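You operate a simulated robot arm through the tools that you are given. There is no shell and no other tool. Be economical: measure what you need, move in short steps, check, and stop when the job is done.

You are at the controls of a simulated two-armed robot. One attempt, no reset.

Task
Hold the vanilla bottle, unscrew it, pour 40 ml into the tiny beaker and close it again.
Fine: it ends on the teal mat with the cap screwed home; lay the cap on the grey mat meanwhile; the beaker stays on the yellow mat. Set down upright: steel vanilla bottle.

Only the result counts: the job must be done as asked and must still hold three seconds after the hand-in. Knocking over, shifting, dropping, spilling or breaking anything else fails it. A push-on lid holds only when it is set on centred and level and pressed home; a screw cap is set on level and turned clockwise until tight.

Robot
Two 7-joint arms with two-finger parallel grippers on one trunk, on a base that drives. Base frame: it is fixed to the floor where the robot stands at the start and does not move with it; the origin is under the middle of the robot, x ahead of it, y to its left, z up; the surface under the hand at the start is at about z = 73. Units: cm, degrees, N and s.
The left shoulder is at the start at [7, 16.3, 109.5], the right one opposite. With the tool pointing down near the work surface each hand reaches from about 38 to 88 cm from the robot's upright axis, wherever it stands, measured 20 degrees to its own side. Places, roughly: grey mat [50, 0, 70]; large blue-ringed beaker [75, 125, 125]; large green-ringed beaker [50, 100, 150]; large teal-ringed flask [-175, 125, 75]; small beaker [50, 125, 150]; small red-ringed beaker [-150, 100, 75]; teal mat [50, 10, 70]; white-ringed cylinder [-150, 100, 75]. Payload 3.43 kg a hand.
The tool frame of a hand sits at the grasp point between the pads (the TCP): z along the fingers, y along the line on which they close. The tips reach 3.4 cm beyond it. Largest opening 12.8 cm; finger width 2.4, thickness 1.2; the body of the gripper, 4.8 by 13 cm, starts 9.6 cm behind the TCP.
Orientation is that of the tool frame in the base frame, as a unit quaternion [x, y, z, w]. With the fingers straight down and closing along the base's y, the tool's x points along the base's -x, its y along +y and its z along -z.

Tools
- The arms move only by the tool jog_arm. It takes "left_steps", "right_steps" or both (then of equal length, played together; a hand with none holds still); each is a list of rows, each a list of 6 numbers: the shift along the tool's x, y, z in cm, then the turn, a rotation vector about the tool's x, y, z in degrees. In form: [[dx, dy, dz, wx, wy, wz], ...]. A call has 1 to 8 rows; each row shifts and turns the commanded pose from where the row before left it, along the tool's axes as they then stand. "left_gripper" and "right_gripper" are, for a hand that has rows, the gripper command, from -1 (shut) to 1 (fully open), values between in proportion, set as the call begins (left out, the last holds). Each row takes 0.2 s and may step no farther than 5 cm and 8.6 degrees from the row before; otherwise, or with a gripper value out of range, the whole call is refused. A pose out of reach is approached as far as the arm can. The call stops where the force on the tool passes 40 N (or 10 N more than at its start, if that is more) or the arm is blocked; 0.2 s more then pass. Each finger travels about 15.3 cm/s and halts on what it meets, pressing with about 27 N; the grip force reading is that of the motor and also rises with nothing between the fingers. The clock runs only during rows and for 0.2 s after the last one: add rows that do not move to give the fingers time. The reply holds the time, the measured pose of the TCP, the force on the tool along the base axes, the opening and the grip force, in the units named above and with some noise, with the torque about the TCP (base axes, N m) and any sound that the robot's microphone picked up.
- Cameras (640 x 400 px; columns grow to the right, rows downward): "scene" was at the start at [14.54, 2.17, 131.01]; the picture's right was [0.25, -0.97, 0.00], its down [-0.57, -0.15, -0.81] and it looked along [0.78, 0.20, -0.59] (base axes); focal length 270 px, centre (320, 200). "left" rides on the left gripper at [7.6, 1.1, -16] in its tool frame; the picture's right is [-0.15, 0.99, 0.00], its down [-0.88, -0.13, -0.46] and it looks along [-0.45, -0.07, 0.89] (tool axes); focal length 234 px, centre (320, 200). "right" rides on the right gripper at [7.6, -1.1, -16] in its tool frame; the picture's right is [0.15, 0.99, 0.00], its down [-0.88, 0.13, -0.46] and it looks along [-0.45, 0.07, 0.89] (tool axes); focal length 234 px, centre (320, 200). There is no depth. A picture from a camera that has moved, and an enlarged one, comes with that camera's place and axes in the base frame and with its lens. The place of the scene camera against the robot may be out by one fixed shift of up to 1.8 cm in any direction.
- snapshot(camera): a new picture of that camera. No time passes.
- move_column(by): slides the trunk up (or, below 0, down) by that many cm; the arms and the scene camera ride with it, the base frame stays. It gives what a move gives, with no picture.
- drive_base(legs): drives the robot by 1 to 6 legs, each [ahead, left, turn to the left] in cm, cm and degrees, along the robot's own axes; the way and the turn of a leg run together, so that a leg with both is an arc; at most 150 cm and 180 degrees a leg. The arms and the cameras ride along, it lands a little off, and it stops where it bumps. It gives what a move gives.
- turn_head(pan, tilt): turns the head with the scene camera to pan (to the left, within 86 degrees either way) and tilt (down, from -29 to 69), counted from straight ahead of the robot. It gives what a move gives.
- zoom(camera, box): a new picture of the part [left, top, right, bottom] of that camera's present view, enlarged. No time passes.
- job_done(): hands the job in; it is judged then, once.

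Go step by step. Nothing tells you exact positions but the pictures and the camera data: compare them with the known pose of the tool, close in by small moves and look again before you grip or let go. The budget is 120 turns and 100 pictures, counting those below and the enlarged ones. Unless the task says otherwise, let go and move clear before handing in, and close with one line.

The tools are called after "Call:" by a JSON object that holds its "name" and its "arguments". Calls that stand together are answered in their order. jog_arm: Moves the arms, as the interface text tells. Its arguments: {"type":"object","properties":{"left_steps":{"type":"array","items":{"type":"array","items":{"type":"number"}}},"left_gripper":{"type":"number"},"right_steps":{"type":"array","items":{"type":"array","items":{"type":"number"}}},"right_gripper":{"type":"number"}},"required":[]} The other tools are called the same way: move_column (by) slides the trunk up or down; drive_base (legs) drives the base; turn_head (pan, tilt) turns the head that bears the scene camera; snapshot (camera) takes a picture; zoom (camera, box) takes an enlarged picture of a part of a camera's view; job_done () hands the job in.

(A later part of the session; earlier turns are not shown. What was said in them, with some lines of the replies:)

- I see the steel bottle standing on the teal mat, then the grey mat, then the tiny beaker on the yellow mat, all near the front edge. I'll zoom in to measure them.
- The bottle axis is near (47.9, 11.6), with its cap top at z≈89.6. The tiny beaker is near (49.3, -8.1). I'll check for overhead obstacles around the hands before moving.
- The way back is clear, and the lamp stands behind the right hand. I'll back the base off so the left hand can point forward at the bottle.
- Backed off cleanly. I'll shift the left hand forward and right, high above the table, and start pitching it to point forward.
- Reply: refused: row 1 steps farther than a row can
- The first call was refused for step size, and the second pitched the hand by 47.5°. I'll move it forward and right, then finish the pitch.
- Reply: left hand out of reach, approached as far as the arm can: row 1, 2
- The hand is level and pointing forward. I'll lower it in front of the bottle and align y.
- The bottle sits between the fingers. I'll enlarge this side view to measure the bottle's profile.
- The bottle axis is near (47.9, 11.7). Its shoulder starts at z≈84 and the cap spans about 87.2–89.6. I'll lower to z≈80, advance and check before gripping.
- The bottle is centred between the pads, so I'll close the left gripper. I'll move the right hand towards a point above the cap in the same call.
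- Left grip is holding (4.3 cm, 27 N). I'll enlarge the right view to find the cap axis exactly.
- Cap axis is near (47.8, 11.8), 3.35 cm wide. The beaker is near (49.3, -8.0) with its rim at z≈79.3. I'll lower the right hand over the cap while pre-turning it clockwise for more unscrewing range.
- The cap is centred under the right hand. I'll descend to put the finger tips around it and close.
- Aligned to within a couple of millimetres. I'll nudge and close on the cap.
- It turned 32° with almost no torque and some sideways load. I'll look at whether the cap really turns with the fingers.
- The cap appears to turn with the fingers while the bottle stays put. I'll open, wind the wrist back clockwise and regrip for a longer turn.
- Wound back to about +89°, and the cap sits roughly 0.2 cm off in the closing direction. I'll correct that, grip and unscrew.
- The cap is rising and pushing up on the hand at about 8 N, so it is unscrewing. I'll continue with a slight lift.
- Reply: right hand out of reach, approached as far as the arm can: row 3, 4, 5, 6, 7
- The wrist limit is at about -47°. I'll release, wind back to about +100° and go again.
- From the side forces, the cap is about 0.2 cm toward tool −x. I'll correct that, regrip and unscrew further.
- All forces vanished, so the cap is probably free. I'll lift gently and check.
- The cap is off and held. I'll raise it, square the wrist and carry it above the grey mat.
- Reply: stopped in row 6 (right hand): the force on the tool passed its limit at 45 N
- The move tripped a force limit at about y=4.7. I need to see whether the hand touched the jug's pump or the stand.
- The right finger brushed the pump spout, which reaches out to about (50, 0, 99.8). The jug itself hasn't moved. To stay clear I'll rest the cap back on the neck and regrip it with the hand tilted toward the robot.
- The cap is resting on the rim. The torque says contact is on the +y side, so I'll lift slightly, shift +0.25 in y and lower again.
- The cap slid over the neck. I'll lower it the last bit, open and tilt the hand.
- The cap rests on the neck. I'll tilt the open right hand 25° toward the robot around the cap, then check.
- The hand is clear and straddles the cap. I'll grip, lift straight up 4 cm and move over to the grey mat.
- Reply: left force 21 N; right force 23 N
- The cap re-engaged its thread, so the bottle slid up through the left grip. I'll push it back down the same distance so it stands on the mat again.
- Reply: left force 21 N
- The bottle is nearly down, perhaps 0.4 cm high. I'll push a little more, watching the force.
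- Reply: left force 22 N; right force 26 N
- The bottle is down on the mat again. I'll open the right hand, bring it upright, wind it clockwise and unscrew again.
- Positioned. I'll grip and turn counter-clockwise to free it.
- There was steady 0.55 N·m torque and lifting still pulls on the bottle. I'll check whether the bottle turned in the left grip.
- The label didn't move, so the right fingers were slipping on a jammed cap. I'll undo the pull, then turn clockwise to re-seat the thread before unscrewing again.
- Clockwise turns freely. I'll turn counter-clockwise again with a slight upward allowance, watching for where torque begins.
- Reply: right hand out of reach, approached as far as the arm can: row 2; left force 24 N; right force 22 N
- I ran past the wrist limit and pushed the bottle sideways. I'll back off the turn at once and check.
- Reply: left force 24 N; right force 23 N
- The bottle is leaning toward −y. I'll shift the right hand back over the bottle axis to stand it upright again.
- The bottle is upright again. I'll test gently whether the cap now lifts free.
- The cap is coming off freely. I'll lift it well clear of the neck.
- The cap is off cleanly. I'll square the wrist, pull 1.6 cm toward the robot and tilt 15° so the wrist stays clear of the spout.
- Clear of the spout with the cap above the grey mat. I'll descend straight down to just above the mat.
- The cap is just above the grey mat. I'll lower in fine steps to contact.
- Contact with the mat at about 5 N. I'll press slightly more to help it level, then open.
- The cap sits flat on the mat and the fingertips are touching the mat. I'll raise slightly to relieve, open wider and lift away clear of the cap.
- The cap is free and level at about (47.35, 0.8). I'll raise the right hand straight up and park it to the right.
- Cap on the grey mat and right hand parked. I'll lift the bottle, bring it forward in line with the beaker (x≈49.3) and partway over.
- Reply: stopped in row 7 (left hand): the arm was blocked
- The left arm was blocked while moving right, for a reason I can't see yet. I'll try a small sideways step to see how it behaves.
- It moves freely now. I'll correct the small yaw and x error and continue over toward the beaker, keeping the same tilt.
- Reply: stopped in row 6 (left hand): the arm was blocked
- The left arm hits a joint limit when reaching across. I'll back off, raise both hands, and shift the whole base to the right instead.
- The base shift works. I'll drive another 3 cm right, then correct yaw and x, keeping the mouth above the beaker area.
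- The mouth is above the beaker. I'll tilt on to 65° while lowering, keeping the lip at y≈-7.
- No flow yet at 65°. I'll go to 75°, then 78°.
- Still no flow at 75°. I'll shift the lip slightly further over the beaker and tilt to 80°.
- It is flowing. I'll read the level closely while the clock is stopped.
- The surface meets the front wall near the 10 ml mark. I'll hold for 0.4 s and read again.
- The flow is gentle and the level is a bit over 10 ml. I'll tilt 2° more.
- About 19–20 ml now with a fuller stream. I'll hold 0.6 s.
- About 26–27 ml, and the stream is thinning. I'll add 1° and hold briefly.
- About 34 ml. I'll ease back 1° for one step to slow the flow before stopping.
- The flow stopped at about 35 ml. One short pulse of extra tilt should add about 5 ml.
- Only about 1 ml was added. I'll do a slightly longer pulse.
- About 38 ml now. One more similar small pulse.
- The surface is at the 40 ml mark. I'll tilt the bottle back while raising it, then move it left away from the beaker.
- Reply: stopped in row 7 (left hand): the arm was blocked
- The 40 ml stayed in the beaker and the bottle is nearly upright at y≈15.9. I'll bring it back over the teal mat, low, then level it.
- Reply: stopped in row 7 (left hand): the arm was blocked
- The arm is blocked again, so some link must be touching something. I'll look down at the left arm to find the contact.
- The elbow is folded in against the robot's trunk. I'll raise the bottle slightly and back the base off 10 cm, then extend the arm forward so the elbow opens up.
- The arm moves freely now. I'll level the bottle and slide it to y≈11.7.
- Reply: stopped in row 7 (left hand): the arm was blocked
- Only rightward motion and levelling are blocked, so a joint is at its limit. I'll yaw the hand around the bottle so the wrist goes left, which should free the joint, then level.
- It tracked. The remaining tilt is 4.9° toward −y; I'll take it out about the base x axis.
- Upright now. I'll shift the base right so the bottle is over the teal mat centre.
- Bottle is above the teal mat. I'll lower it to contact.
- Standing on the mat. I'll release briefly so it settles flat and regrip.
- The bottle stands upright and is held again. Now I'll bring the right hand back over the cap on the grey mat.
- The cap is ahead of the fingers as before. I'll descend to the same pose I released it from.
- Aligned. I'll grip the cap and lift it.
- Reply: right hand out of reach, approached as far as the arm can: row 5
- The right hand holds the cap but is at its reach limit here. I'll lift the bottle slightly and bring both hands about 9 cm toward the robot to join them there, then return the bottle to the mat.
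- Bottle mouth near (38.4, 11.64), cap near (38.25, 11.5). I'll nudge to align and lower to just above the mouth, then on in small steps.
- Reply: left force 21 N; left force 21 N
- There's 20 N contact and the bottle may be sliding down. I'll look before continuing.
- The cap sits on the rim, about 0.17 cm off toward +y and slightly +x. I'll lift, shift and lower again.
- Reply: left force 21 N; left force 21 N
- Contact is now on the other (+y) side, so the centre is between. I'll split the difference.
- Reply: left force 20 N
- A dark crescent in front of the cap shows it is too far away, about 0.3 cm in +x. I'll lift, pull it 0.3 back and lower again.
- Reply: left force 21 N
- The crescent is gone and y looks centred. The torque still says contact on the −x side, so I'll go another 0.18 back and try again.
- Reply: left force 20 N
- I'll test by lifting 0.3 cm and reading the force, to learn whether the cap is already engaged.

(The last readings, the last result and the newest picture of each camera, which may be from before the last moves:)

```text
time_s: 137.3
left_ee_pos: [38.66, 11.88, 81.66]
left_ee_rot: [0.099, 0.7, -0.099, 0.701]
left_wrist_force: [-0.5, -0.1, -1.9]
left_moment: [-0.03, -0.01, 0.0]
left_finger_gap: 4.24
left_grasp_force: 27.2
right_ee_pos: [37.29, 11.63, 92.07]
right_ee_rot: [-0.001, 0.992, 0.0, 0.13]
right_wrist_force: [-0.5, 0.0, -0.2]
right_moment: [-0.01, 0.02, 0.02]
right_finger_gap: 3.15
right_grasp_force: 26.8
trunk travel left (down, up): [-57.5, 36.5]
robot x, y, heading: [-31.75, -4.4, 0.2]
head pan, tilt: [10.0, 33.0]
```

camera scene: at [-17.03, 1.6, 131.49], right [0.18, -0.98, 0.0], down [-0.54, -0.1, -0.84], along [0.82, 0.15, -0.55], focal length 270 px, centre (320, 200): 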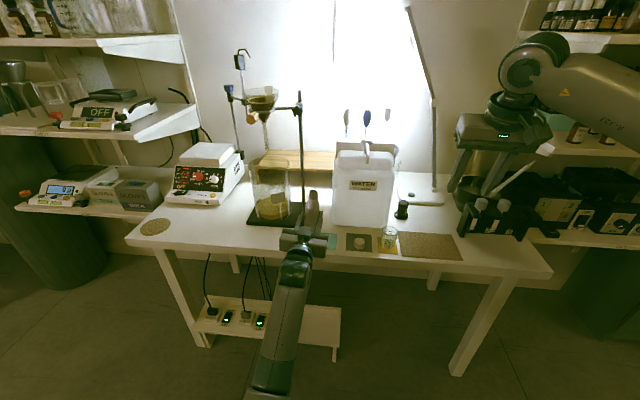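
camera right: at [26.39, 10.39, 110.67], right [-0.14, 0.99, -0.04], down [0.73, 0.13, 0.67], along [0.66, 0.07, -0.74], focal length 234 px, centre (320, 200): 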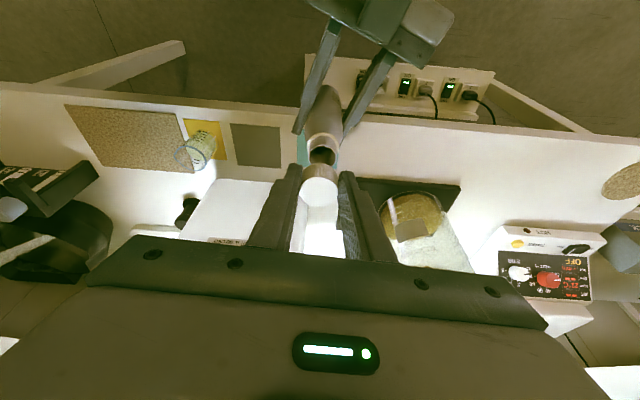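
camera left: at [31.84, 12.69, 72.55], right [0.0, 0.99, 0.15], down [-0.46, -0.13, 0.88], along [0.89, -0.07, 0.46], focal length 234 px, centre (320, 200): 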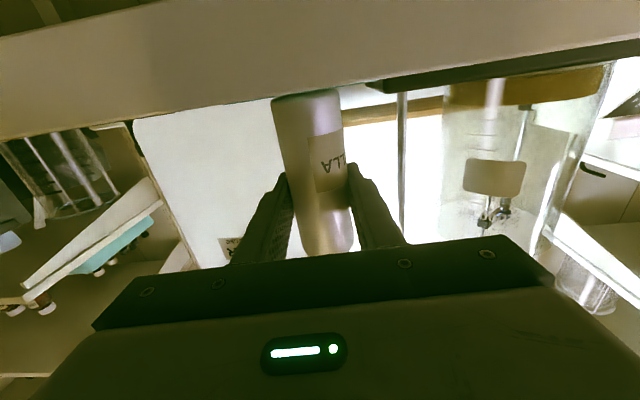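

The cap isn't engaged. I'll lift it 2.5 cm clear and take one close right-camera view of cap and mouth together to align properly.

Call:
{"name": "jog_arm", "arguments": {"right_steps": [[-0.32, 0, -1.21, 0, 0, 0], [-0.32, 0, -1.21, 0, 0, 0], [0, 0, 0, 0, 0, 0]]}}

Call:
{"name": "zoom", "arguments": {"camera": "right", "box": [270, 120, 370, 220]}}

```text
time_s: 138.1
left_ee_pos: [38.53, 11.92, 81.56]
left_ee_rot: [0.1, 0.7, -0.1, 0.7]
left_wrist_force: [0.0, 0.9, -1.1]
left_moment: [-0.02, 0.02, -0.02]
left_finger_gap: 4.19
left_grasp_force: 27.3
right_ee_pos: [37.39, 11.73, 94.75]
right_ee_rot: [0.0, 0.991, 0.0, 0.13]
right_wrist_force: [0.9, 0.7, 0.1]
right_moment: [-0.01, -0.01, -0.02]
right_finger_gap: 3.16
right_grasp_force: 26.8
trunk travel left (down, up): [-57.5, 36.5]
robot x, y, heading: [-32.19, -4.53, 0.3]
head pan, tilt: [10.0, 33.0]
```

```text
4.00 times, centred on (320, 170) of right
camera zoom: at [25.83, 10.49, 108.36], right [-0.14, 0.99, -0.04], down [0.73, 0.13, 0.67], along [0.66, 0.07, -0.74], focal length 937 px, centre (320, 320)
```

zoom: 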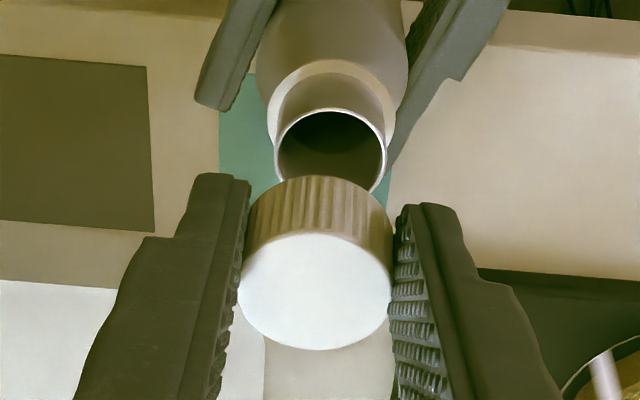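

The view is clear now. The cap must go about 0.37 back (−x) and 0.14 toward +y, which agrees with all the torque readings. I'll apply that and lower.

Call:
{"name": "jog_arm", "arguments": {"right_steps": [[0.357, 0.14, -0.096, 0, 0, 0], [0.29, 0, 1.06, 0, 0, 0], [0.29, 0, 1.06, 0, 0, 0], [0.13, 0, 0.48, 0, 0, 0], [0, 0, 0, 0, 0, 0]]}}

Call:
{"name": "jog_arm", "arguments": {"right_steps": [[0.08, 0, 0.29, 0, 0, 0], [0, 0, 0, 0, 0, 0]]}}

```text
time_s: 139.3
left_ee_pos: [38.55, 11.78, 81.45]
left_ee_rot: [0.1, 0.701, -0.099, 0.699]
left_wrist_force: [-0.2, -0.2, -2.1]
left_moment: [-0.03, 0.02, 0.04]
left_finger_gap: 4.23
left_grasp_force: 27.0
right_ee_pos: [36.94, 11.81, 91.94]
right_ee_rot: [-0.001, 0.991, -0.001, 0.13]
right_wrist_force: [-0.5, 0.5, 1.2]
right_moment: [0.0, -0.06, -0.02]
right_finger_gap: 3.16
right_grasp_force: 26.9
trunk travel left (down, up): [-57.5, 36.5]
robot x, y, heading: [-32.19, -4.77, 0.0]
head pan, tilt: [10.0, 33.0]
```

```text
time_s: 139.9
left_ee_pos: [38.55, 11.75, 81.59]
left_ee_rot: [0.1, 0.701, -0.099, 0.7]
left_wrist_force: [-1.2, -0.2, -1.6]
left_moment: [0.04, -0.07, 0.01]
left_finger_gap: 4.21
left_grasp_force: 26.9
right_ee_pos: [36.69, 11.99, 91.68]
right_ee_rot: [-0.001, 0.992, 0.001, 0.13]
right_wrist_force: [2.1, 0.3, 0.2]
right_moment: [0.01, -0.06, 0.0]
right_finger_gap: 3.16
right_grasp_force: 27.0
trunk travel left (down, up): [-57.5, 36.5]
robot x, y, heading: [-31.91, -4.69, -0.1]
head pan, tilt: [10.0, 33.0]
```

It's now sliding over the neck freely. I'll continue down gently to the thread.

Call:
{"name": "jog_arm", "arguments": {"right_steps": [[0.08, 0, 0.29, 0, 0, 0], [0, 0, 0, 0, 0, 0]]}}

Call:
{"name": "jog_arm", "arguments": {"right_steps": [[0.08, 0, 0.29, 0, 0, 0], [0, 0, 0, 0, 0, 0]]}}

Call:
{"name": "jog_arm", "arguments": {"right_steps": [[0.052, 0, 0.19, 0, 0, 0], [0, 0, 0, 0, 0, 0]]}}

```text
time_s: 140.5
left_ee_pos: [38.45, 11.91, 81.49]
left_ee_rot: [0.099, 0.7, -0.099, 0.7]
left_wrist_force: [-1.9, 0.6, -3.3]
left_moment: [0.03, -0.14, -0.01]
left_finger_gap: 4.21
left_grasp_force: 26.8
right_ee_pos: [36.89, 11.93, 91.48]
right_ee_rot: [-0.001, 0.991, 0.001, 0.131]
right_wrist_force: [1.7, 1.2, 1.1]
right_moment: [0.02, -0.09, 0.01]
right_finger_gap: 3.15
right_grasp_force: 27.0
trunk travel left (down, up): [-57.5, 36.5]
robot x, y, heading: [-31.99, -4.41, 0.2]
head pan, tilt: [10.0, 33.0]
```

```text
time_s: 141.1
left_ee_pos: [38.59, 11.7, 81.46]
left_ee_rot: [0.099, 0.7, -0.099, 0.7]
left_wrist_force: [-4.0, -1.2, -3.9]
left_moment: [0.05, -0.21, -0.03]
left_finger_gap: 4.23
left_grasp_force: 26.5
right_ee_pos: [36.77, 11.86, 91.12]
right_ee_rot: [-0.001, 0.991, 0.0, 0.131]
right_wrist_force: [3.7, 1.8, 2.4]
right_moment: [0.04, -0.19, 0.01]
right_finger_gap: 3.16
right_grasp_force: 26.9
trunk travel left (down, up): [-57.5, 36.5]
robot x, y, heading: [-32.0, -4.05, 0.3]
head pan, tilt: [10.0, 33.0]
```

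```text
time_s: 141.7
left_ee_pos: [38.57, 11.77, 81.45]
left_ee_rot: [0.1, 0.701, -0.099, 0.7]
left_wrist_force: [-5.2, -0.5, -5.0]
left_moment: [0.06, -0.29, 0.0]
left_finger_gap: 4.2
left_grasp_force: 26.9
right_ee_pos: [36.91, 11.83, 90.88]
right_ee_rot: [-0.001, 0.991, 0.0, 0.131]
right_wrist_force: [5.7, 0.5, 3.0]
right_moment: [0.05, -0.27, 0.04]
right_finger_gap: 3.14
right_grasp_force: 26.8
trunk travel left (down, up): [-57.5, 36.5]
robot x, y, heading: [-32.41, -4.55, 0.0]
head pan, tilt: [10.0, 33.0]
```

Call:
{"name": "jog_arm", "arguments": {"right_steps": [[-0.1, 0, 0.03, 0, 0, 0], [0.052, 0, 0.19, 0, 0, 0], [0, 0, 0, 0, 0, 0]]}}

Call:
{"name": "jog_arm", "arguments": {"right_steps": [[0.052, 0, 0.19, 0, 0, 0], [0, 0, 0, 0, 0, 0]]}}

Call:
{"name": "jog_arm", "arguments": {"right_steps": [[0.052, 0, 0.19, 0, 0, 0], [0, 0, 0, 0, 0, 0]]}}

```text
time_s: 142.5
left_ee_pos: [38.51, 11.8, 81.56]
left_ee_rot: [0.099, 0.7, -0.098, 0.7]
left_wrist_force: [-1.9, -0.4, -1.0]
left_moment: [0.02, -0.06, -0.05]
left_finger_gap: 4.2
left_grasp_force: 26.4
right_ee_pos: [36.9, 11.89, 90.79]
right_ee_rot: [-0.001, 0.992, -0.001, 0.129]
right_wrist_force: [1.1, 0.0, 0.0]
right_moment: [0.02, -0.03, -0.01]
right_finger_gap: 3.16
right_grasp_force: 26.6
trunk travel left (down, up): [-57.5, 36.5]
robot x, y, heading: [-31.81, -4.59, 0.0]
head pan, tilt: [10.0, 33.0]
```

```text
time_s: 143.1
left_ee_pos: [38.7, 11.67, 81.5]
left_ee_rot: [0.1, 0.7, -0.099, 0.7]
left_wrist_force: [-2.1, -1.4, -1.2]
left_moment: [0.24, 0.3, 0.01]
left_finger_gap: 4.22
left_grasp_force: 26.5
right_ee_pos: [37.05, 11.83, 90.53]
right_ee_rot: [-0.001, 0.992, 0.0, 0.13]
right_wrist_force: [2.5, 1.4, -0.9]
right_moment: [-0.1, -0.55, 0.01]
right_finger_gap: 3.15
right_grasp_force: 27.0
trunk travel left (down, up): [-57.5, 36.5]
robot x, y, heading: [-32.21, -4.39, 0.2]
head pan, tilt: [10.0, 33.0]
```

```text
time_s: 143.7
left_ee_pos: [38.6, 11.88, 81.4]
left_ee_rot: [0.099, 0.701, -0.099, 0.7]
left_wrist_force: [-0.3, -0.7, -5.5]
left_moment: [0.16, 0.05, 0.03]
left_finger_gap: 4.23
left_grasp_force: 26.9
right_ee_pos: [37.03, 11.88, 90.47]
right_ee_rot: [0.0, 0.991, 0.001, 0.13]
right_wrist_force: [1.3, 0.6, 3.3]
right_moment: [-0.1, -0.16, 0.04]
right_finger_gap: 3.18
right_grasp_force: 27.1
trunk travel left (down, up): [-57.5, 36.5]
robot x, y, heading: [-32.39, -4.41, 0.2]
head pan, tilt: [10.0, 33.0]
```

A thread engagement moment appeared. I'll open, bring the hand upright over the cap, and wind counter-clockwise to prepare for tightening.

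Call:
{"name": "jog_arm", "arguments": {"right_steps": [[0, 0, 0, 0, 0, 0], [0, 0, 0, 0, 0, 0], [0, 0, 0, 0, 7.5, 0], [-0.5, 0, 0, 0, 7.4, 0], [-0.5, 0, -0.1, 0, 0, 0], [0, 0, 0, 0, 0, -8.5], [0, 0, 0, 0, 0, -8.5], [0, 0, 0, 0, 0, -8.5]], "right_gripper": -0.2}}

Call:
{"name": "zoom", "arguments": {"camera": "right", "box": [260, 120, 380, 220]}}

```text
time_s: 145.5
left_ee_pos: [38.53, 11.89, 81.5]
left_ee_rot: [0.098, 0.7, -0.098, 0.7]
left_wrist_force: [0.3, 0.9, -1.5]
left_moment: [0.0, -0.04, -0.02]
left_finger_gap: 4.2
left_grasp_force: 26.7
right_ee_pos: [37.99, 11.85, 90.5]
right_ee_rot: [-0.223, 0.975, 0.0, 0.0]
right_wrist_force: [-0.4, 0.2, 0.0]
right_moment: [0.0, -0.01, 0.02]
right_finger_gap: 5.1
right_grasp_force: 0.1
trunk travel left (down, up): [-57.5, 36.5]
robot x, y, heading: [-32.04, -4.71, 0.1]
head pan, tilt: [10.0, 33.0]
```

```text
4.00 times, centred on (320, 170) of right
camera zoom: at [31.61, 7.48, 106.6], right [-0.56, 0.83, 0.0], down [0.74, 0.5, 0.46], along [0.38, 0.26, -0.89], focal length 937 px, centre (320, 320)
```

zoom: 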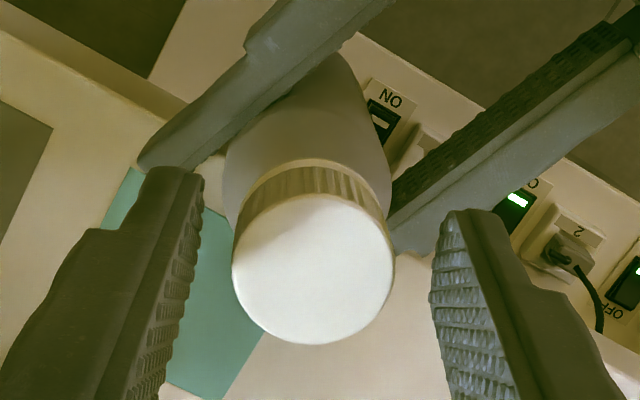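

The cap is level on the neck. I'll grip and screw clockwise, then open and wind back.

Call:
{"name": "jog_arm", "arguments": {"right_steps": [[-0.1, -0.08, 0, 0, 0, 0], [0, 0, 0, 0, 0, 0]]}}

Call:
{"name": "jog_arm", "arguments": {"right_steps": [[0, 0, 0, 0, 0, 0], [0, 0, 0, 0, 0, 0], [0, 0, 0.01, 0, 0, 8.5], [0, 0, 0.01, 0, 0, 8.5], [0, 0, 0.01, 0, 0, 8.5], [0, 0, 0.01, 0, 0, 8.5], [0, 0, 0.01, 0, 0, 8.5], [0, 0, 0.01, 0, 0, 8.5]], "right_gripper": -1}}

Call:
{"name": "jog_arm", "arguments": {"right_steps": [[0, 0, 0.01, 0, 0, 8.5], [0, 0, 0.01, 0, 0, 8.5], [0, 0, 0.01, 0, 0, 8.5], [0, 0, 0.01, 0, 0, 8.5], [0, 0, 0.01, 0, 0, 8.5], [0, 0, 0.01, 0, 0, 8.5], [0, 0, 0, 0, 0, 0]]}}

```text
time_s: 146.1
left_ee_pos: [38.48, 11.83, 81.43]
left_ee_rot: [0.1, 0.701, -0.099, 0.699]
left_wrist_force: [0.3, -0.2, -2.2]
left_moment: [0.0, -0.01, 0.0]
left_finger_gap: 4.18
left_grasp_force: 27.0
right_ee_pos: [38.03, 11.82, 90.48]
right_ee_rot: [-0.221, 0.975, 0.0, 0.0]
right_wrist_force: [-0.4, -0.1, 0.1]
right_moment: [0.01, 0.04, -0.02]
right_finger_gap: 5.1
right_grasp_force: 0.1
trunk travel left (down, up): [-57.5, 36.5]
robot x, y, heading: [-31.65, -4.27, 0.2]
head pan, tilt: [10.0, 33.0]
```

```text
time_s: 147.9
left_ee_pos: [38.55, 11.75, 81.47]
left_ee_rot: [0.1, 0.7, -0.099, 0.7]
left_wrist_force: [-2.2, -4.4, -0.7]
left_moment: [0.0, 0.09, 0.04]
left_finger_gap: 4.21
left_grasp_force: 27.1
right_ee_pos: [38.08, 11.91, 90.48]
right_ee_rot: [0.221, 0.975, 0.001, 0.001]
right_wrist_force: [3.0, 3.8, 0.0]
right_moment: [0.41, -0.31, 0.02]
right_finger_gap: 3.18
right_grasp_force: 27.0
trunk travel left (down, up): [-57.5, 36.5]
robot x, y, heading: [-32.52, -4.56, 0.2]
head pan, tilt: [10.0, 33.0]
```

```text
time_s: 149.5
left_ee_pos: [38.47, 11.6, 81.53]
left_ee_rot: [0.1, 0.7, -0.099, 0.7]
left_wrist_force: [-16.6, -17.4, -1.9]
left_moment: [0.47, -0.73, -0.02]
left_finger_gap: 4.22
left_grasp_force: 26.7
right_ee_pos: [38.23, 11.92, 90.4]
right_ee_rot: [0.619, 0.785, 0.002, 0.001]
right_wrist_force: [16.5, 18.2, -0.9]
right_moment: [1.1, -0.72, 0.06]
right_finger_gap: 3.13
right_grasp_force: 26.8
trunk travel left (down, up): [-57.5, 36.5]
robot x, y, heading: [-31.95, -4.33, 0.2]
head pan, tilt: [10.0, 33.0]
```

Screwed about 102° with growing side load, since the grip is slightly off-axis. I'll release, wind back, correct by 0.2 and turn again.

Call:
{"name": "jog_arm", "arguments": {"right_steps": [[0, 0, 0, 0, 0, 0], [0, 0, 0, 0, 0, 0], [0, 0, 0, 0, 0, -8.5], [0, 0, 0, 0, 0, -8.5], [0, 0, 0, 0, 0, -8.5], [0, 0, 0, 0, 0, -8.5], [0, 0, 0, 0, 0, -8.5], [0, 0, 0, 0, 0, -8.5]], "right_gripper": -0.2}}

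Call:
{"name": "jog_arm", "arguments": {"right_steps": [[0, 0, 0, 0, 0, -8.5], [0, 0, 0, 0, 0, -8.5], [0, 0, 0, 0, 0, -8.5], [0, 0, 0, 0, 0, -8.5], [0, 0, 0, 0, 0, -8.5], [0, 0, 0, 0, 0, -8.5], [-0.2, 0, -0.03, 0, 0, 0], [0, 0, 0, 0, 0, 0]]}}

Call:
{"name": "jog_arm", "arguments": {"right_steps": [[0, 0, 0, 0, 0, 0], [0, 0, 0, 0, 0, 0], [0, 0, 0.01, 0, 0, 8.5], [0, 0, 0.01, 0, 0, 8.5], [0, 0, 0.01, 0, 0, 8.5], [0, 0, 0.01, 0, 0, 8.5], [0, 0, 0.01, 0, 0, 8.5], [0, 0, 0.01, 0, 0, 8.5]], "right_gripper": -1}}

Call:
{"name": "jog_arm", "arguments": {"right_steps": [[0, 0, 0.01, 0, 0, 8.5], [0, 0, 0.01, 0, 0, 8.5], [0, 0, 0.01, 0, 0, 8.5], [0, 0, 0.01, 0, 0, 8.5], [0, 0, 0.01, 0, 0, 8.5], [0, 0, 0.01, 0, 0, 8.5], [0, 0, 0, 0, 0, 0]]}}

```text
time_s: 151.3
left_ee_pos: [38.45, 11.79, 81.47]
left_ee_rot: [0.1, 0.701, -0.099, 0.7]
left_wrist_force: [0.5, 0.0, -2.6]
left_moment: [0.01, -0.01, 0.01]
left_finger_gap: 4.18
left_grasp_force: 26.5
right_ee_pos: [38.1, 11.92, 90.41]
right_ee_rot: [0.219, 0.976, 0.0, 0.0]
right_wrist_force: [-0.1, -0.1, -0.1]
right_moment: [-0.01, 0.02, 0.01]
right_finger_gap: 5.15
right_grasp_force: 0.1
trunk travel left (down, up): [-57.5, 36.5]
robot x, y, heading: [-31.82, -4.2, 0.5]
head pan, tilt: [10.0, 33.0]
```

```text
time_s: 153.1
left_ee_pos: [38.52, 11.77, 81.41]
left_ee_rot: [0.1, 0.701, -0.099, 0.699]
left_wrist_force: [-0.1, 0.6, -1.4]
left_moment: [0.0, 0.03, 0.03]
left_finger_gap: 4.21
left_grasp_force: 27.0
right_ee_pos: [38.35, 11.83, 90.39]
right_ee_rot: [-0.222, 0.975, 0.0, 0.0]
right_wrist_force: [0.3, 0.0, 0.4]
right_moment: [0.04, 0.02, 0.01]
right_finger_gap: 5.14
right_grasp_force: 0.0
trunk travel left (down, up): [-57.5, 36.5]
robot x, y, heading: [-32.53, -4.13, 0.1]
head pan, tilt: [10.0, 33.0]
```

```text
time_s: 154.9
left_ee_pos: [38.57, 11.81, 81.48]
left_ee_rot: [0.101, 0.7, -0.1, 0.699]
left_wrist_force: [-3.8, 5.2, -2.1]
left_moment: [-0.57, 0.03, -0.03]
left_finger_gap: 4.22
left_grasp_force: 27.1
right_ee_pos: [38.38, 11.85, 90.33]
right_ee_rot: [0.221, 0.975, 0.0, 0.0]
right_wrist_force: [3.0, -4.6, 1.2]
right_moment: [0.18, -0.34, 0.01]
right_finger_gap: 3.14
right_grasp_force: 27.3
trunk travel left (down, up): [-57.5, 36.5]
robot x, y, heading: [-32.42, -4.36, 0.2]
head pan, tilt: [10.0, 33.0]
```

```text
time_s: 156.5
left_ee_pos: [38.54, 11.8, 81.43]
left_ee_rot: [0.099, 0.7, -0.099, 0.7]
left_wrist_force: [3.2, -2.7, -2.1]
left_moment: [-0.22, 0.41, -0.35]
left_finger_gap: 4.22
left_grasp_force: 27.1
right_ee_pos: [38.15, 11.99, 90.32]
right_ee_rot: [0.618, 0.786, 0.001, -0.001]
right_wrist_force: [-2.7, 2.2, 2.4]
right_moment: [0.42, -0.19, 0.31]
right_finger_gap: 3.2
right_grasp_force: 27.2
trunk travel left (down, up): [-57.5, 36.5]
robot x, y, heading: [-32.23, -4.6, 0.3]
head pan, tilt: [10.0, 33.0]
```

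Tightening torque (0.31 N·m) is appearing. One more cycle to screw it home.

Call:
{"name": "jog_arm", "arguments": {"right_steps": [[0, 0, 0, 0, 0, 0], [0, 0, 0, 0, 0, 0], [0, 0, 0, 0, 0, -8.5], [0, 0, 0, 0, 0, -8.5], [0, 0, 0, 0, 0, -8.5], [0, 0, 0, 0, 0, -8.5], [0, 0, 0, 0, 0, -8.5], [0, 0, 0, 0, 0, -8.5]], "right_gripper": -0.2}}

Call:
{"name": "jog_arm", "arguments": {"right_steps": [[0, 0, 0, 0, 0, -8.5], [0, 0, 0, 0, 0, -8.5], [0, 0, 0, 0, 0, -8.5], [0, 0, 0, 0, 0, -8.5], [0, 0, 0, 0, 0, -8.5], [0, 0, 0, 0, 0, -8.5], [0, 0, 0, 0, 0, 0], [0, 0, 0, 0, 0, 0]]}}

Call:
{"name": "jog_arm", "arguments": {"right_steps": [[0, 0, 0, 0, 0, 0], [0, 0, 0, 0, 0, 0], [0, 0, 0, 0, 0, 8.5], [0, 0, 0, 0, 0, 8.5], [0, 0, 0, 0, 0, 8.5], [0, 0, 0, 0, 0, 8.5], [0, 0, 0, 0, 0, 8.5], [0, 0, 0, 0, 0, 8.5]], "right_gripper": -1}}

Call:
{"name": "jog_arm", "arguments": {"right_steps": [[0, 0, 0, 0, 0, 8.5], [0, 0, 0, 0, 0, 8.5], [0, 0, 0, 0, 0, 8.5], [0, 0, 0, 0, 0, 8.5], [0, 0, 0, 0, 0, 8.5], [0, 0, 0, 0, 0, 8.5], [0, 0, 0, 0, 0, 0]]}}

```text
time_s: 158.3
left_ee_pos: [38.55, 11.84, 81.45]
left_ee_rot: [0.099, 0.701, -0.098, 0.7]
left_wrist_force: [-0.6, 0.5, -1.3]
left_moment: [0.02, 0.03, -0.02]
left_finger_gap: 4.22
left_grasp_force: 27.5
right_ee_pos: [38.29, 11.88, 90.43]
right_ee_rot: [0.219, 0.976, 0.0, 0.0]
right_wrist_force: [0.1, 0.1, 0.3]
right_moment: [0.0, 0.02, 0.01]
right_finger_gap: 5.13
right_grasp_force: 0.1
trunk travel left (down, up): [-57.5, 36.5]
robot x, y, heading: [-32.25, -4.36, 0.1]
head pan, tilt: [10.0, 33.0]
```

```text
time_s: 160.1
left_ee_pos: [38.61, 11.86, 81.46]
left_ee_rot: [0.099, 0.7, -0.098, 0.7]
left_wrist_force: [0.3, 0.7, -1.1]
left_moment: [-0.04, -0.04, -0.02]
left_finger_gap: 4.22
left_grasp_force: 26.8
right_ee_pos: [38.36, 11.91, 90.33]
right_ee_rot: [-0.223, 0.975, -0.001, 0.0]
right_wrist_force: [0.0, -0.6, 0.5]
right_moment: [0.0, 0.0, 0.0]
right_finger_gap: 5.13
right_grasp_force: 0.1
trunk travel left (down, up): [-57.5, 36.5]
robot x, y, heading: [-32.39, -4.86, 0.4]
head pan, tilt: [10.0, 33.0]
```

```text
time_s: 161.9
left_ee_pos: [38.64, 11.9, 81.56]
left_ee_rot: [0.099, 0.701, -0.098, 0.7]
left_wrist_force: [-0.1, 6.9, -1.3]
left_moment: [-0.55, -0.04, -0.49]
left_finger_gap: 4.22
left_grasp_force: 26.9
right_ee_pos: [38.43, 11.95, 90.38]
right_ee_rot: [0.221, 0.975, 0.0, 0.0]
right_wrist_force: [0.4, -6.0, 0.3]
right_moment: [-0.04, 0.05, 0.5]
right_finger_gap: 3.2
right_grasp_force: 26.6
trunk travel left (down, up): [-57.5, 36.5]
robot x, y, heading: [-32.0, -4.61, 0.2]
head pan, tilt: [10.0, 33.0]
```

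```text
time_s: 163.5
left_ee_pos: [38.68, 11.78, 81.33]
left_ee_rot: [0.099, 0.701, -0.098, 0.699]
left_wrist_force: [7.3, 5.1, -1.3]
left_moment: [-0.61, 0.71, -0.42]
left_finger_gap: 4.28
left_grasp_force: 27.2
right_ee_pos: [38.26, 12.08, 90.24]
right_ee_rot: [0.619, 0.785, 0.0, -0.001]
right_wrist_force: [-8.1, -5.3, 0.8]
right_moment: [0.14, -0.01, 0.4]
right_finger_gap: 3.18
right_grasp_force: 26.9
trunk travel left (down, up): [-57.5, 36.5]
robot x, y, heading: [-32.13, -4.45, 0.5]
head pan, tilt: [10.0, 33.0]
```

The torque is a steady 0.5 N·m with the fingers slipping, so the cap is screwed home. I'll open the right hand, raise it and move it off to the right.

Call:
{"name": "jog_arm", "arguments": {"right_steps": [[0, 0, 0, 0, 0, 0], [0, 0, 0, 0, 0, 0], [0, 0, -3, 0, 0, 0], [0, 0, -4, 0, 0, 0], [0, 0, -4, 0, 0, 0], [-3.9, -0.93, 0, 0, 0, 0], [-3.9, -0.93, 0, 0, 0, 0], [-3.9, -0.93, 0, 0, 0, 0]], "right_gripper": 0}}

Call:
{"name": "jog_arm", "arguments": {"left_steps": [[-1.2, 0, 0, 0, 0, 0], [-1.2, 0, 0, 0, 0, 0], [-1.2, 0, 0, 0, 0, 0], [0, 0, 0, 0, 0, 0]], "right_steps": [[-3.9, -0.93, 0, 0, 0, 0], [-3.9, -0.93, 0, 0, 0, 0], [-3.9, -0.93, 0, 0, 0, 0], [0, 0, 0, 0, 0, 0]]}}

Call:
{"name": "snapshot", "arguments": {"camera": "scene"}}

```text
time_s: 165.3
left_ee_pos: [38.55, 11.72, 81.45]
left_ee_rot: [0.1, 0.701, -0.098, 0.7]
left_wrist_force: [-0.8, -0.9, -1.5]
left_moment: [-0.02, 0.07, 0.0]
left_finger_gap: 4.23
left_grasp_force: 27.4
right_ee_pos: [38.4, -0.28, 101.34]
right_ee_rot: [0.619, 0.785, 0.0, -0.001]
right_wrist_force: [-0.3, -0.7, -0.2]
right_moment: [0.03, 0.03, -0.03]
right_finger_gap: 6.41
right_grasp_force: 0.1
trunk travel left (down, up): [-57.5, 36.5]
robot x, y, heading: [-31.65, -4.5, 0.2]
head pan, tilt: [10.0, 33.0]
```

```text
time_s: 166.3
left_ee_pos: [38.48, 11.84, 85.1]
left_ee_rot: [0.099, 0.7, -0.099, 0.7]
left_wrist_force: [0.8, 0.6, -1.9]
left_moment: [0.02, 0.03, -0.04]
left_finger_gap: 4.18
left_grasp_force: 26.2
right_ee_pos: [38.36, -12.08, 101.43]
right_ee_rot: [0.619, 0.786, -0.001, 0.0]
right_wrist_force: [-0.3, 1.2, -0.4]
right_moment: [-0.04, -0.03, 0.0]
right_finger_gap: 6.41
right_grasp_force: 0.1
trunk travel left (down, up): [-57.5, 36.5]
robot x, y, heading: [-32.25, -4.37, 0.0]
head pan, tilt: [10.0, 33.0]
```

```text
1 pictures are left
camera scene: at [-17.2, -2.74, 131.49], right [0.18, -0.98, 0.0], down [-0.54, -0.1, -0.84], along [0.83, 0.15, -0.55], focal length 270 px, centre (320, 200)
```

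scene: 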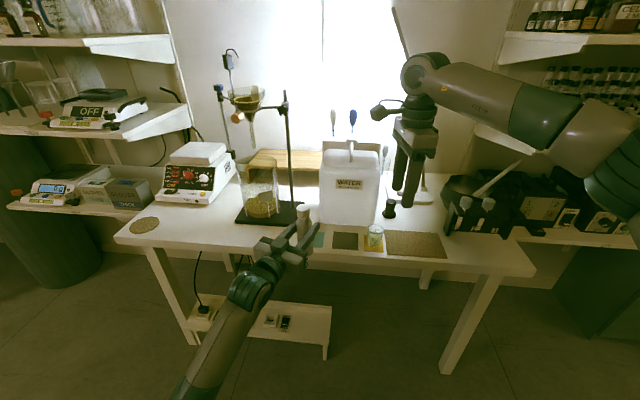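

Everything looks in order and the cap is on. I'll carry the bottle forward over the teal mat and start lowering.

Call:
{"name": "jog_arm", "arguments": {"left_steps": [[0, 0.65, 2.23, 0, 0, 0], [0, 0.65, 2.23, 0, 0, 0], [0, 0.65, 2.23, 0, 0, 0], [0, 0.65, 2.23, 0, 0, 0], [0.8, 0, 0, 0, 0, 0], [0.6, 0, 0, 0, 0, 0], [0, 0, 0, 0, 0, 0]]}}

Call:
{"name": "jog_arm", "arguments": {"left_steps": [[0.3, 0, 0, 0, 0, 0], [0.3, 0, 0, 0, 0, 0], [0, 0, 0, 0, 0, 0]]}}

Call:
{"name": "jog_arm", "arguments": {"left_steps": [[0.2, 0, 0, 0, 0, 0], [0.15, 0, 0, 0, 0, 0], [0, 0, 0, 0, 0, 0]]}}

```text
time_s: 167.9
left_ee_pos: [47.77, 11.77, 83.73]
left_ee_rot: [0.1, 0.7, -0.1, 0.7]
left_wrist_force: [0.0, 0.4, -1.6]
left_moment: [0.01, 0.0, -0.01]
left_finger_gap: 4.22
left_grasp_force: 27.3
right_ee_pos: [38.54, -12.35, 101.29]
right_ee_rot: [0.619, 0.786, 0.0, 0.0]
right_wrist_force: [-0.1, 0.7, -0.1]
right_moment: [-0.02, 0.04, 0.02]
right_finger_gap: 6.39
right_grasp_force: 0.0
trunk travel left (down, up): [-57.5, 36.5]
robot x, y, heading: [-32.06, -4.42, 0.2]
head pan, tilt: [10.0, 33.0]
```

```text
time_s: 168.7
left_ee_pos: [47.77, 11.91, 83.06]
left_ee_rot: [0.099, 0.7, -0.099, 0.7]
left_wrist_force: [0.7, -0.8, -1.1]
left_moment: [0.02, -0.01, -0.01]
left_finger_gap: 4.21
left_grasp_force: 26.7
right_ee_pos: [38.37, -12.21, 101.26]
right_ee_rot: [0.618, 0.786, 0.001, 0.0]
right_wrist_force: [0.1, 0.5, 1.2]
right_moment: [0.01, 0.01, -0.01]
right_finger_gap: 6.41
right_grasp_force: 0.0
trunk travel left (down, up): [-57.5, 36.5]
robot x, y, heading: [-32.09, -4.38, 0.3]
head pan, tilt: [10.0, 33.0]
```

```text
time_s: 169.5
left_ee_pos: [47.84, 11.82, 82.68]
left_ee_rot: [0.101, 0.701, -0.1, 0.699]
left_wrist_force: [-1.6, -1.0, -1.3]
left_moment: [0.0, 0.02, -0.01]
left_finger_gap: 4.2
left_grasp_force: 27.1
right_ee_pos: [38.42, -12.17, 101.32]
right_ee_rot: [0.619, 0.786, 0.0, 0.0]
right_wrist_force: [0.3, -0.2, -0.3]
right_moment: [-0.02, -0.01, 0.01]
right_finger_gap: 6.4
right_grasp_force: 0.1
trunk travel left (down, up): [-57.5, 36.5]
robot x, y, heading: [-32.22, -4.71, 0.3]
head pan, tilt: [10.0, 33.0]
```

Call:
{"name": "jog_arm", "arguments": {"left_steps": [[0.15, 0, 0, 0, 0, 0], [0.15, 0, 0, 0, 0, 0], [0, 0, 0, 0, 0, 0]]}}

Call:
{"name": "jog_arm", "arguments": {"left_steps": [[0.15, 0, 0, 0, 0, 0], [0, 0, 0, 0, 0, 0]]}}

Call:
{"name": "jog_arm", "arguments": {"left_steps": [[0.15, 0, 0, 0, 0, 0], [0, 0, 0, 0, 0, 0]]}}

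```text
time_s: 170.3
left_ee_pos: [47.78, 11.77, 82.53]
left_ee_rot: [0.1, 0.7, -0.098, 0.7]
left_wrist_force: [0.1, 0.2, -0.1]
left_moment: [0.06, -0.06, 0.0]
left_finger_gap: 4.22
left_grasp_force: 26.6
right_ee_pos: [38.43, -12.19, 101.32]
right_ee_rot: [0.618, 0.786, 0.0, 0.0]
right_wrist_force: [0.5, 0.2, 0.1]
right_moment: [0.03, -0.01, 0.02]
right_finger_gap: 6.4
right_grasp_force: 0.0
trunk travel left (down, up): [-57.5, 36.5]
robot x, y, heading: [-32.78, -4.7, 0.2]
head pan, tilt: [10.0, 33.0]
```

```text
time_s: 170.9
left_ee_pos: [47.85, 11.84, 82.42]
left_ee_rot: [0.1, 0.699, -0.1, 0.701]
left_wrist_force: [1.4, 1.1, 5.0]
left_moment: [0.05, -0.01, 0.0]
left_finger_gap: 4.18
left_grasp_force: 26.5
right_ee_pos: [38.32, -12.15, 101.31]
right_ee_rot: [0.619, 0.786, 0.001, 0.0]
right_wrist_force: [0.2, -0.4, 0.6]
right_moment: [-0.02, 0.0, 0.02]
right_finger_gap: 6.4
right_grasp_force: 0.0
trunk travel left (down, up): [-57.5, 36.5]
robot x, y, heading: [-31.67, -4.45, 0.1]
head pan, tilt: [10.0, 33.0]
```

```text
time_s: 171.5
left_ee_pos: [47.75, 11.81, 82.49]
left_ee_rot: [0.101, 0.698, -0.1, 0.702]
left_wrist_force: [4.4, 1.8, 13.3]
left_moment: [0.1, -0.29, -0.01]
left_finger_gap: 4.21
left_grasp_force: 27.3
right_ee_pos: [38.39, -12.21, 101.46]
right_ee_rot: [0.618, 0.786, 0.001, 0.001]
right_wrist_force: [-0.4, -0.4, -0.5]
right_moment: [-0.01, 0.02, -0.01]
right_finger_gap: 6.38
right_grasp_force: 0.1
trunk travel left (down, up): [-57.5, 36.5]
robot x, y, heading: [-32.19, -4.33, 0.3]
head pan, tilt: [10.0, 33.0]
```

Standing on the mat. I'll relieve the pressure, open the fingers and back straight out.

Call:
{"name": "jog_arm", "arguments": {"left_steps": [[-0.15, 0, 0, 0, 0, 0], [0, 0, 0, 0, 0, 0]]}}

Call:
{"name": "jog_arm", "arguments": {"left_steps": [[0, 0, 0, 0, 0, 0], [0, 0, 0, 0, 0, 0], [0, 0, 0, 0, 0, 0]], "left_gripper": 0.1}}

Call:
{"name": "jog_arm", "arguments": {"left_steps": [[0, 0, -1.5, 0, 0, 0], [0, 0, -2.5, 0, 0, 0], [0, 0, -2.5, 0, 0, 0], [0, 0, -2.5, 0, 0, 0], [0, 0, -2, 0, 0, 0], [0, 0, 0, 0, 0, 0]]}}

Call:
{"name": "zoom", "arguments": {"camera": "scene", "box": [260, 170, 400, 270]}}

```text
time_s: 172.1
left_ee_pos: [47.69, 11.8, 82.52]
left_ee_rot: [0.099, 0.7, -0.099, 0.7]
left_wrist_force: [3.8, 1.6, 11.3]
left_moment: [0.18, -0.25, -0.02]
left_finger_gap: 4.23
left_grasp_force: 27.3
right_ee_pos: [38.36, -12.24, 101.49]
right_ee_rot: [0.618, 0.786, 0.0, 0.0]
right_wrist_force: [-0.5, 0.2, -0.8]
right_moment: [-0.01, 0.0, 0.01]
right_finger_gap: 6.39
right_grasp_force: 0.0
trunk travel left (down, up): [-57.5, 36.5]
robot x, y, heading: [-32.21, -4.47, 0.1]
head pan, tilt: [10.0, 33.0]
```

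```text
time_s: 172.9
left_ee_pos: [47.73, 11.69, 82.26]
left_ee_rot: [0.1, 0.701, -0.099, 0.699]
left_wrist_force: [-0.5, 0.2, -0.5]
left_moment: [-0.01, 0.01, -0.01]
left_finger_gap: 7.06
left_grasp_force: 0.1
right_ee_pos: [38.45, -12.34, 101.26]
right_ee_rot: [0.619, 0.786, 0.0, -0.001]
right_wrist_force: [-0.1, 0.2, 0.0]
right_moment: [-0.01, 0.01, 0.05]
right_finger_gap: 6.4
right_grasp_force: 0.0
trunk travel left (down, up): [-57.5, 36.5]
robot x, y, heading: [-32.1, -4.48, 0.2]
head pan, tilt: [10.0, 33.0]
```

```text
time_s: 174.3
left_ee_pos: [37.21, 14.87, 82.46]
left_ee_rot: [0.099, 0.701, -0.098, 0.7]
left_wrist_force: [-0.5, -0.7, 0.3]
left_moment: [0.03, -0.05, 0.0]
left_finger_gap: 7.03
left_grasp_force: 0.1
right_ee_pos: [38.4, -12.06, 101.35]
right_ee_rot: [0.618, 0.786, 0.0, 0.0]
right_wrist_force: [-0.9, 0.4, -0.5]
right_moment: [0.0, 0.02, -0.01]
right_finger_gap: 6.41
right_grasp_force: 0.1
trunk travel left (down, up): [-57.5, 36.5]
robot x, y, heading: [-31.54, -4.06, 0.4]
head pan, tilt: [10.0, 33.0]
```

```text
4.00 times, centred on (330, 220) of scene
camera zoom: at [-17.2, -2.87, 131.49], right [0.18, -0.98, 0.0], down [-0.54, -0.1, -0.84], along [0.83, 0.15, -0.55], focal length 1079 px, centre (280, 120)
```

zoom: 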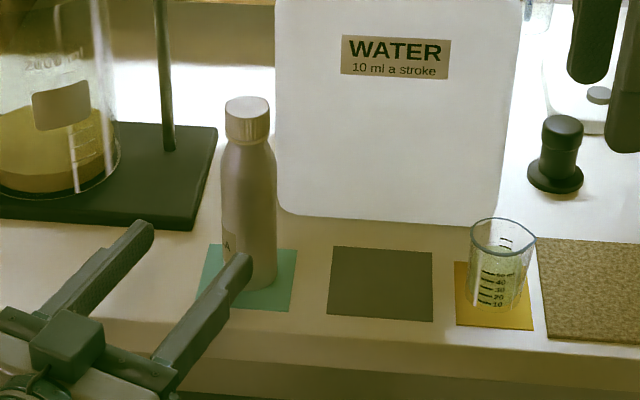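

The bottle stands upright on the teal mat with its cap on. The beaker is on the yellow mat and both hands are clear, so I'm handing in.

Call:
{"name": "job_done", "arguments": {}}

```text
The job is handed in.
```

I've handed the job in. About 40 ml of vanilla, read by eye at the 40 mark, is in the tiny beaker on the yellow mat, and the steel bottle stands upright on the teal mat with its cap screwed tight.
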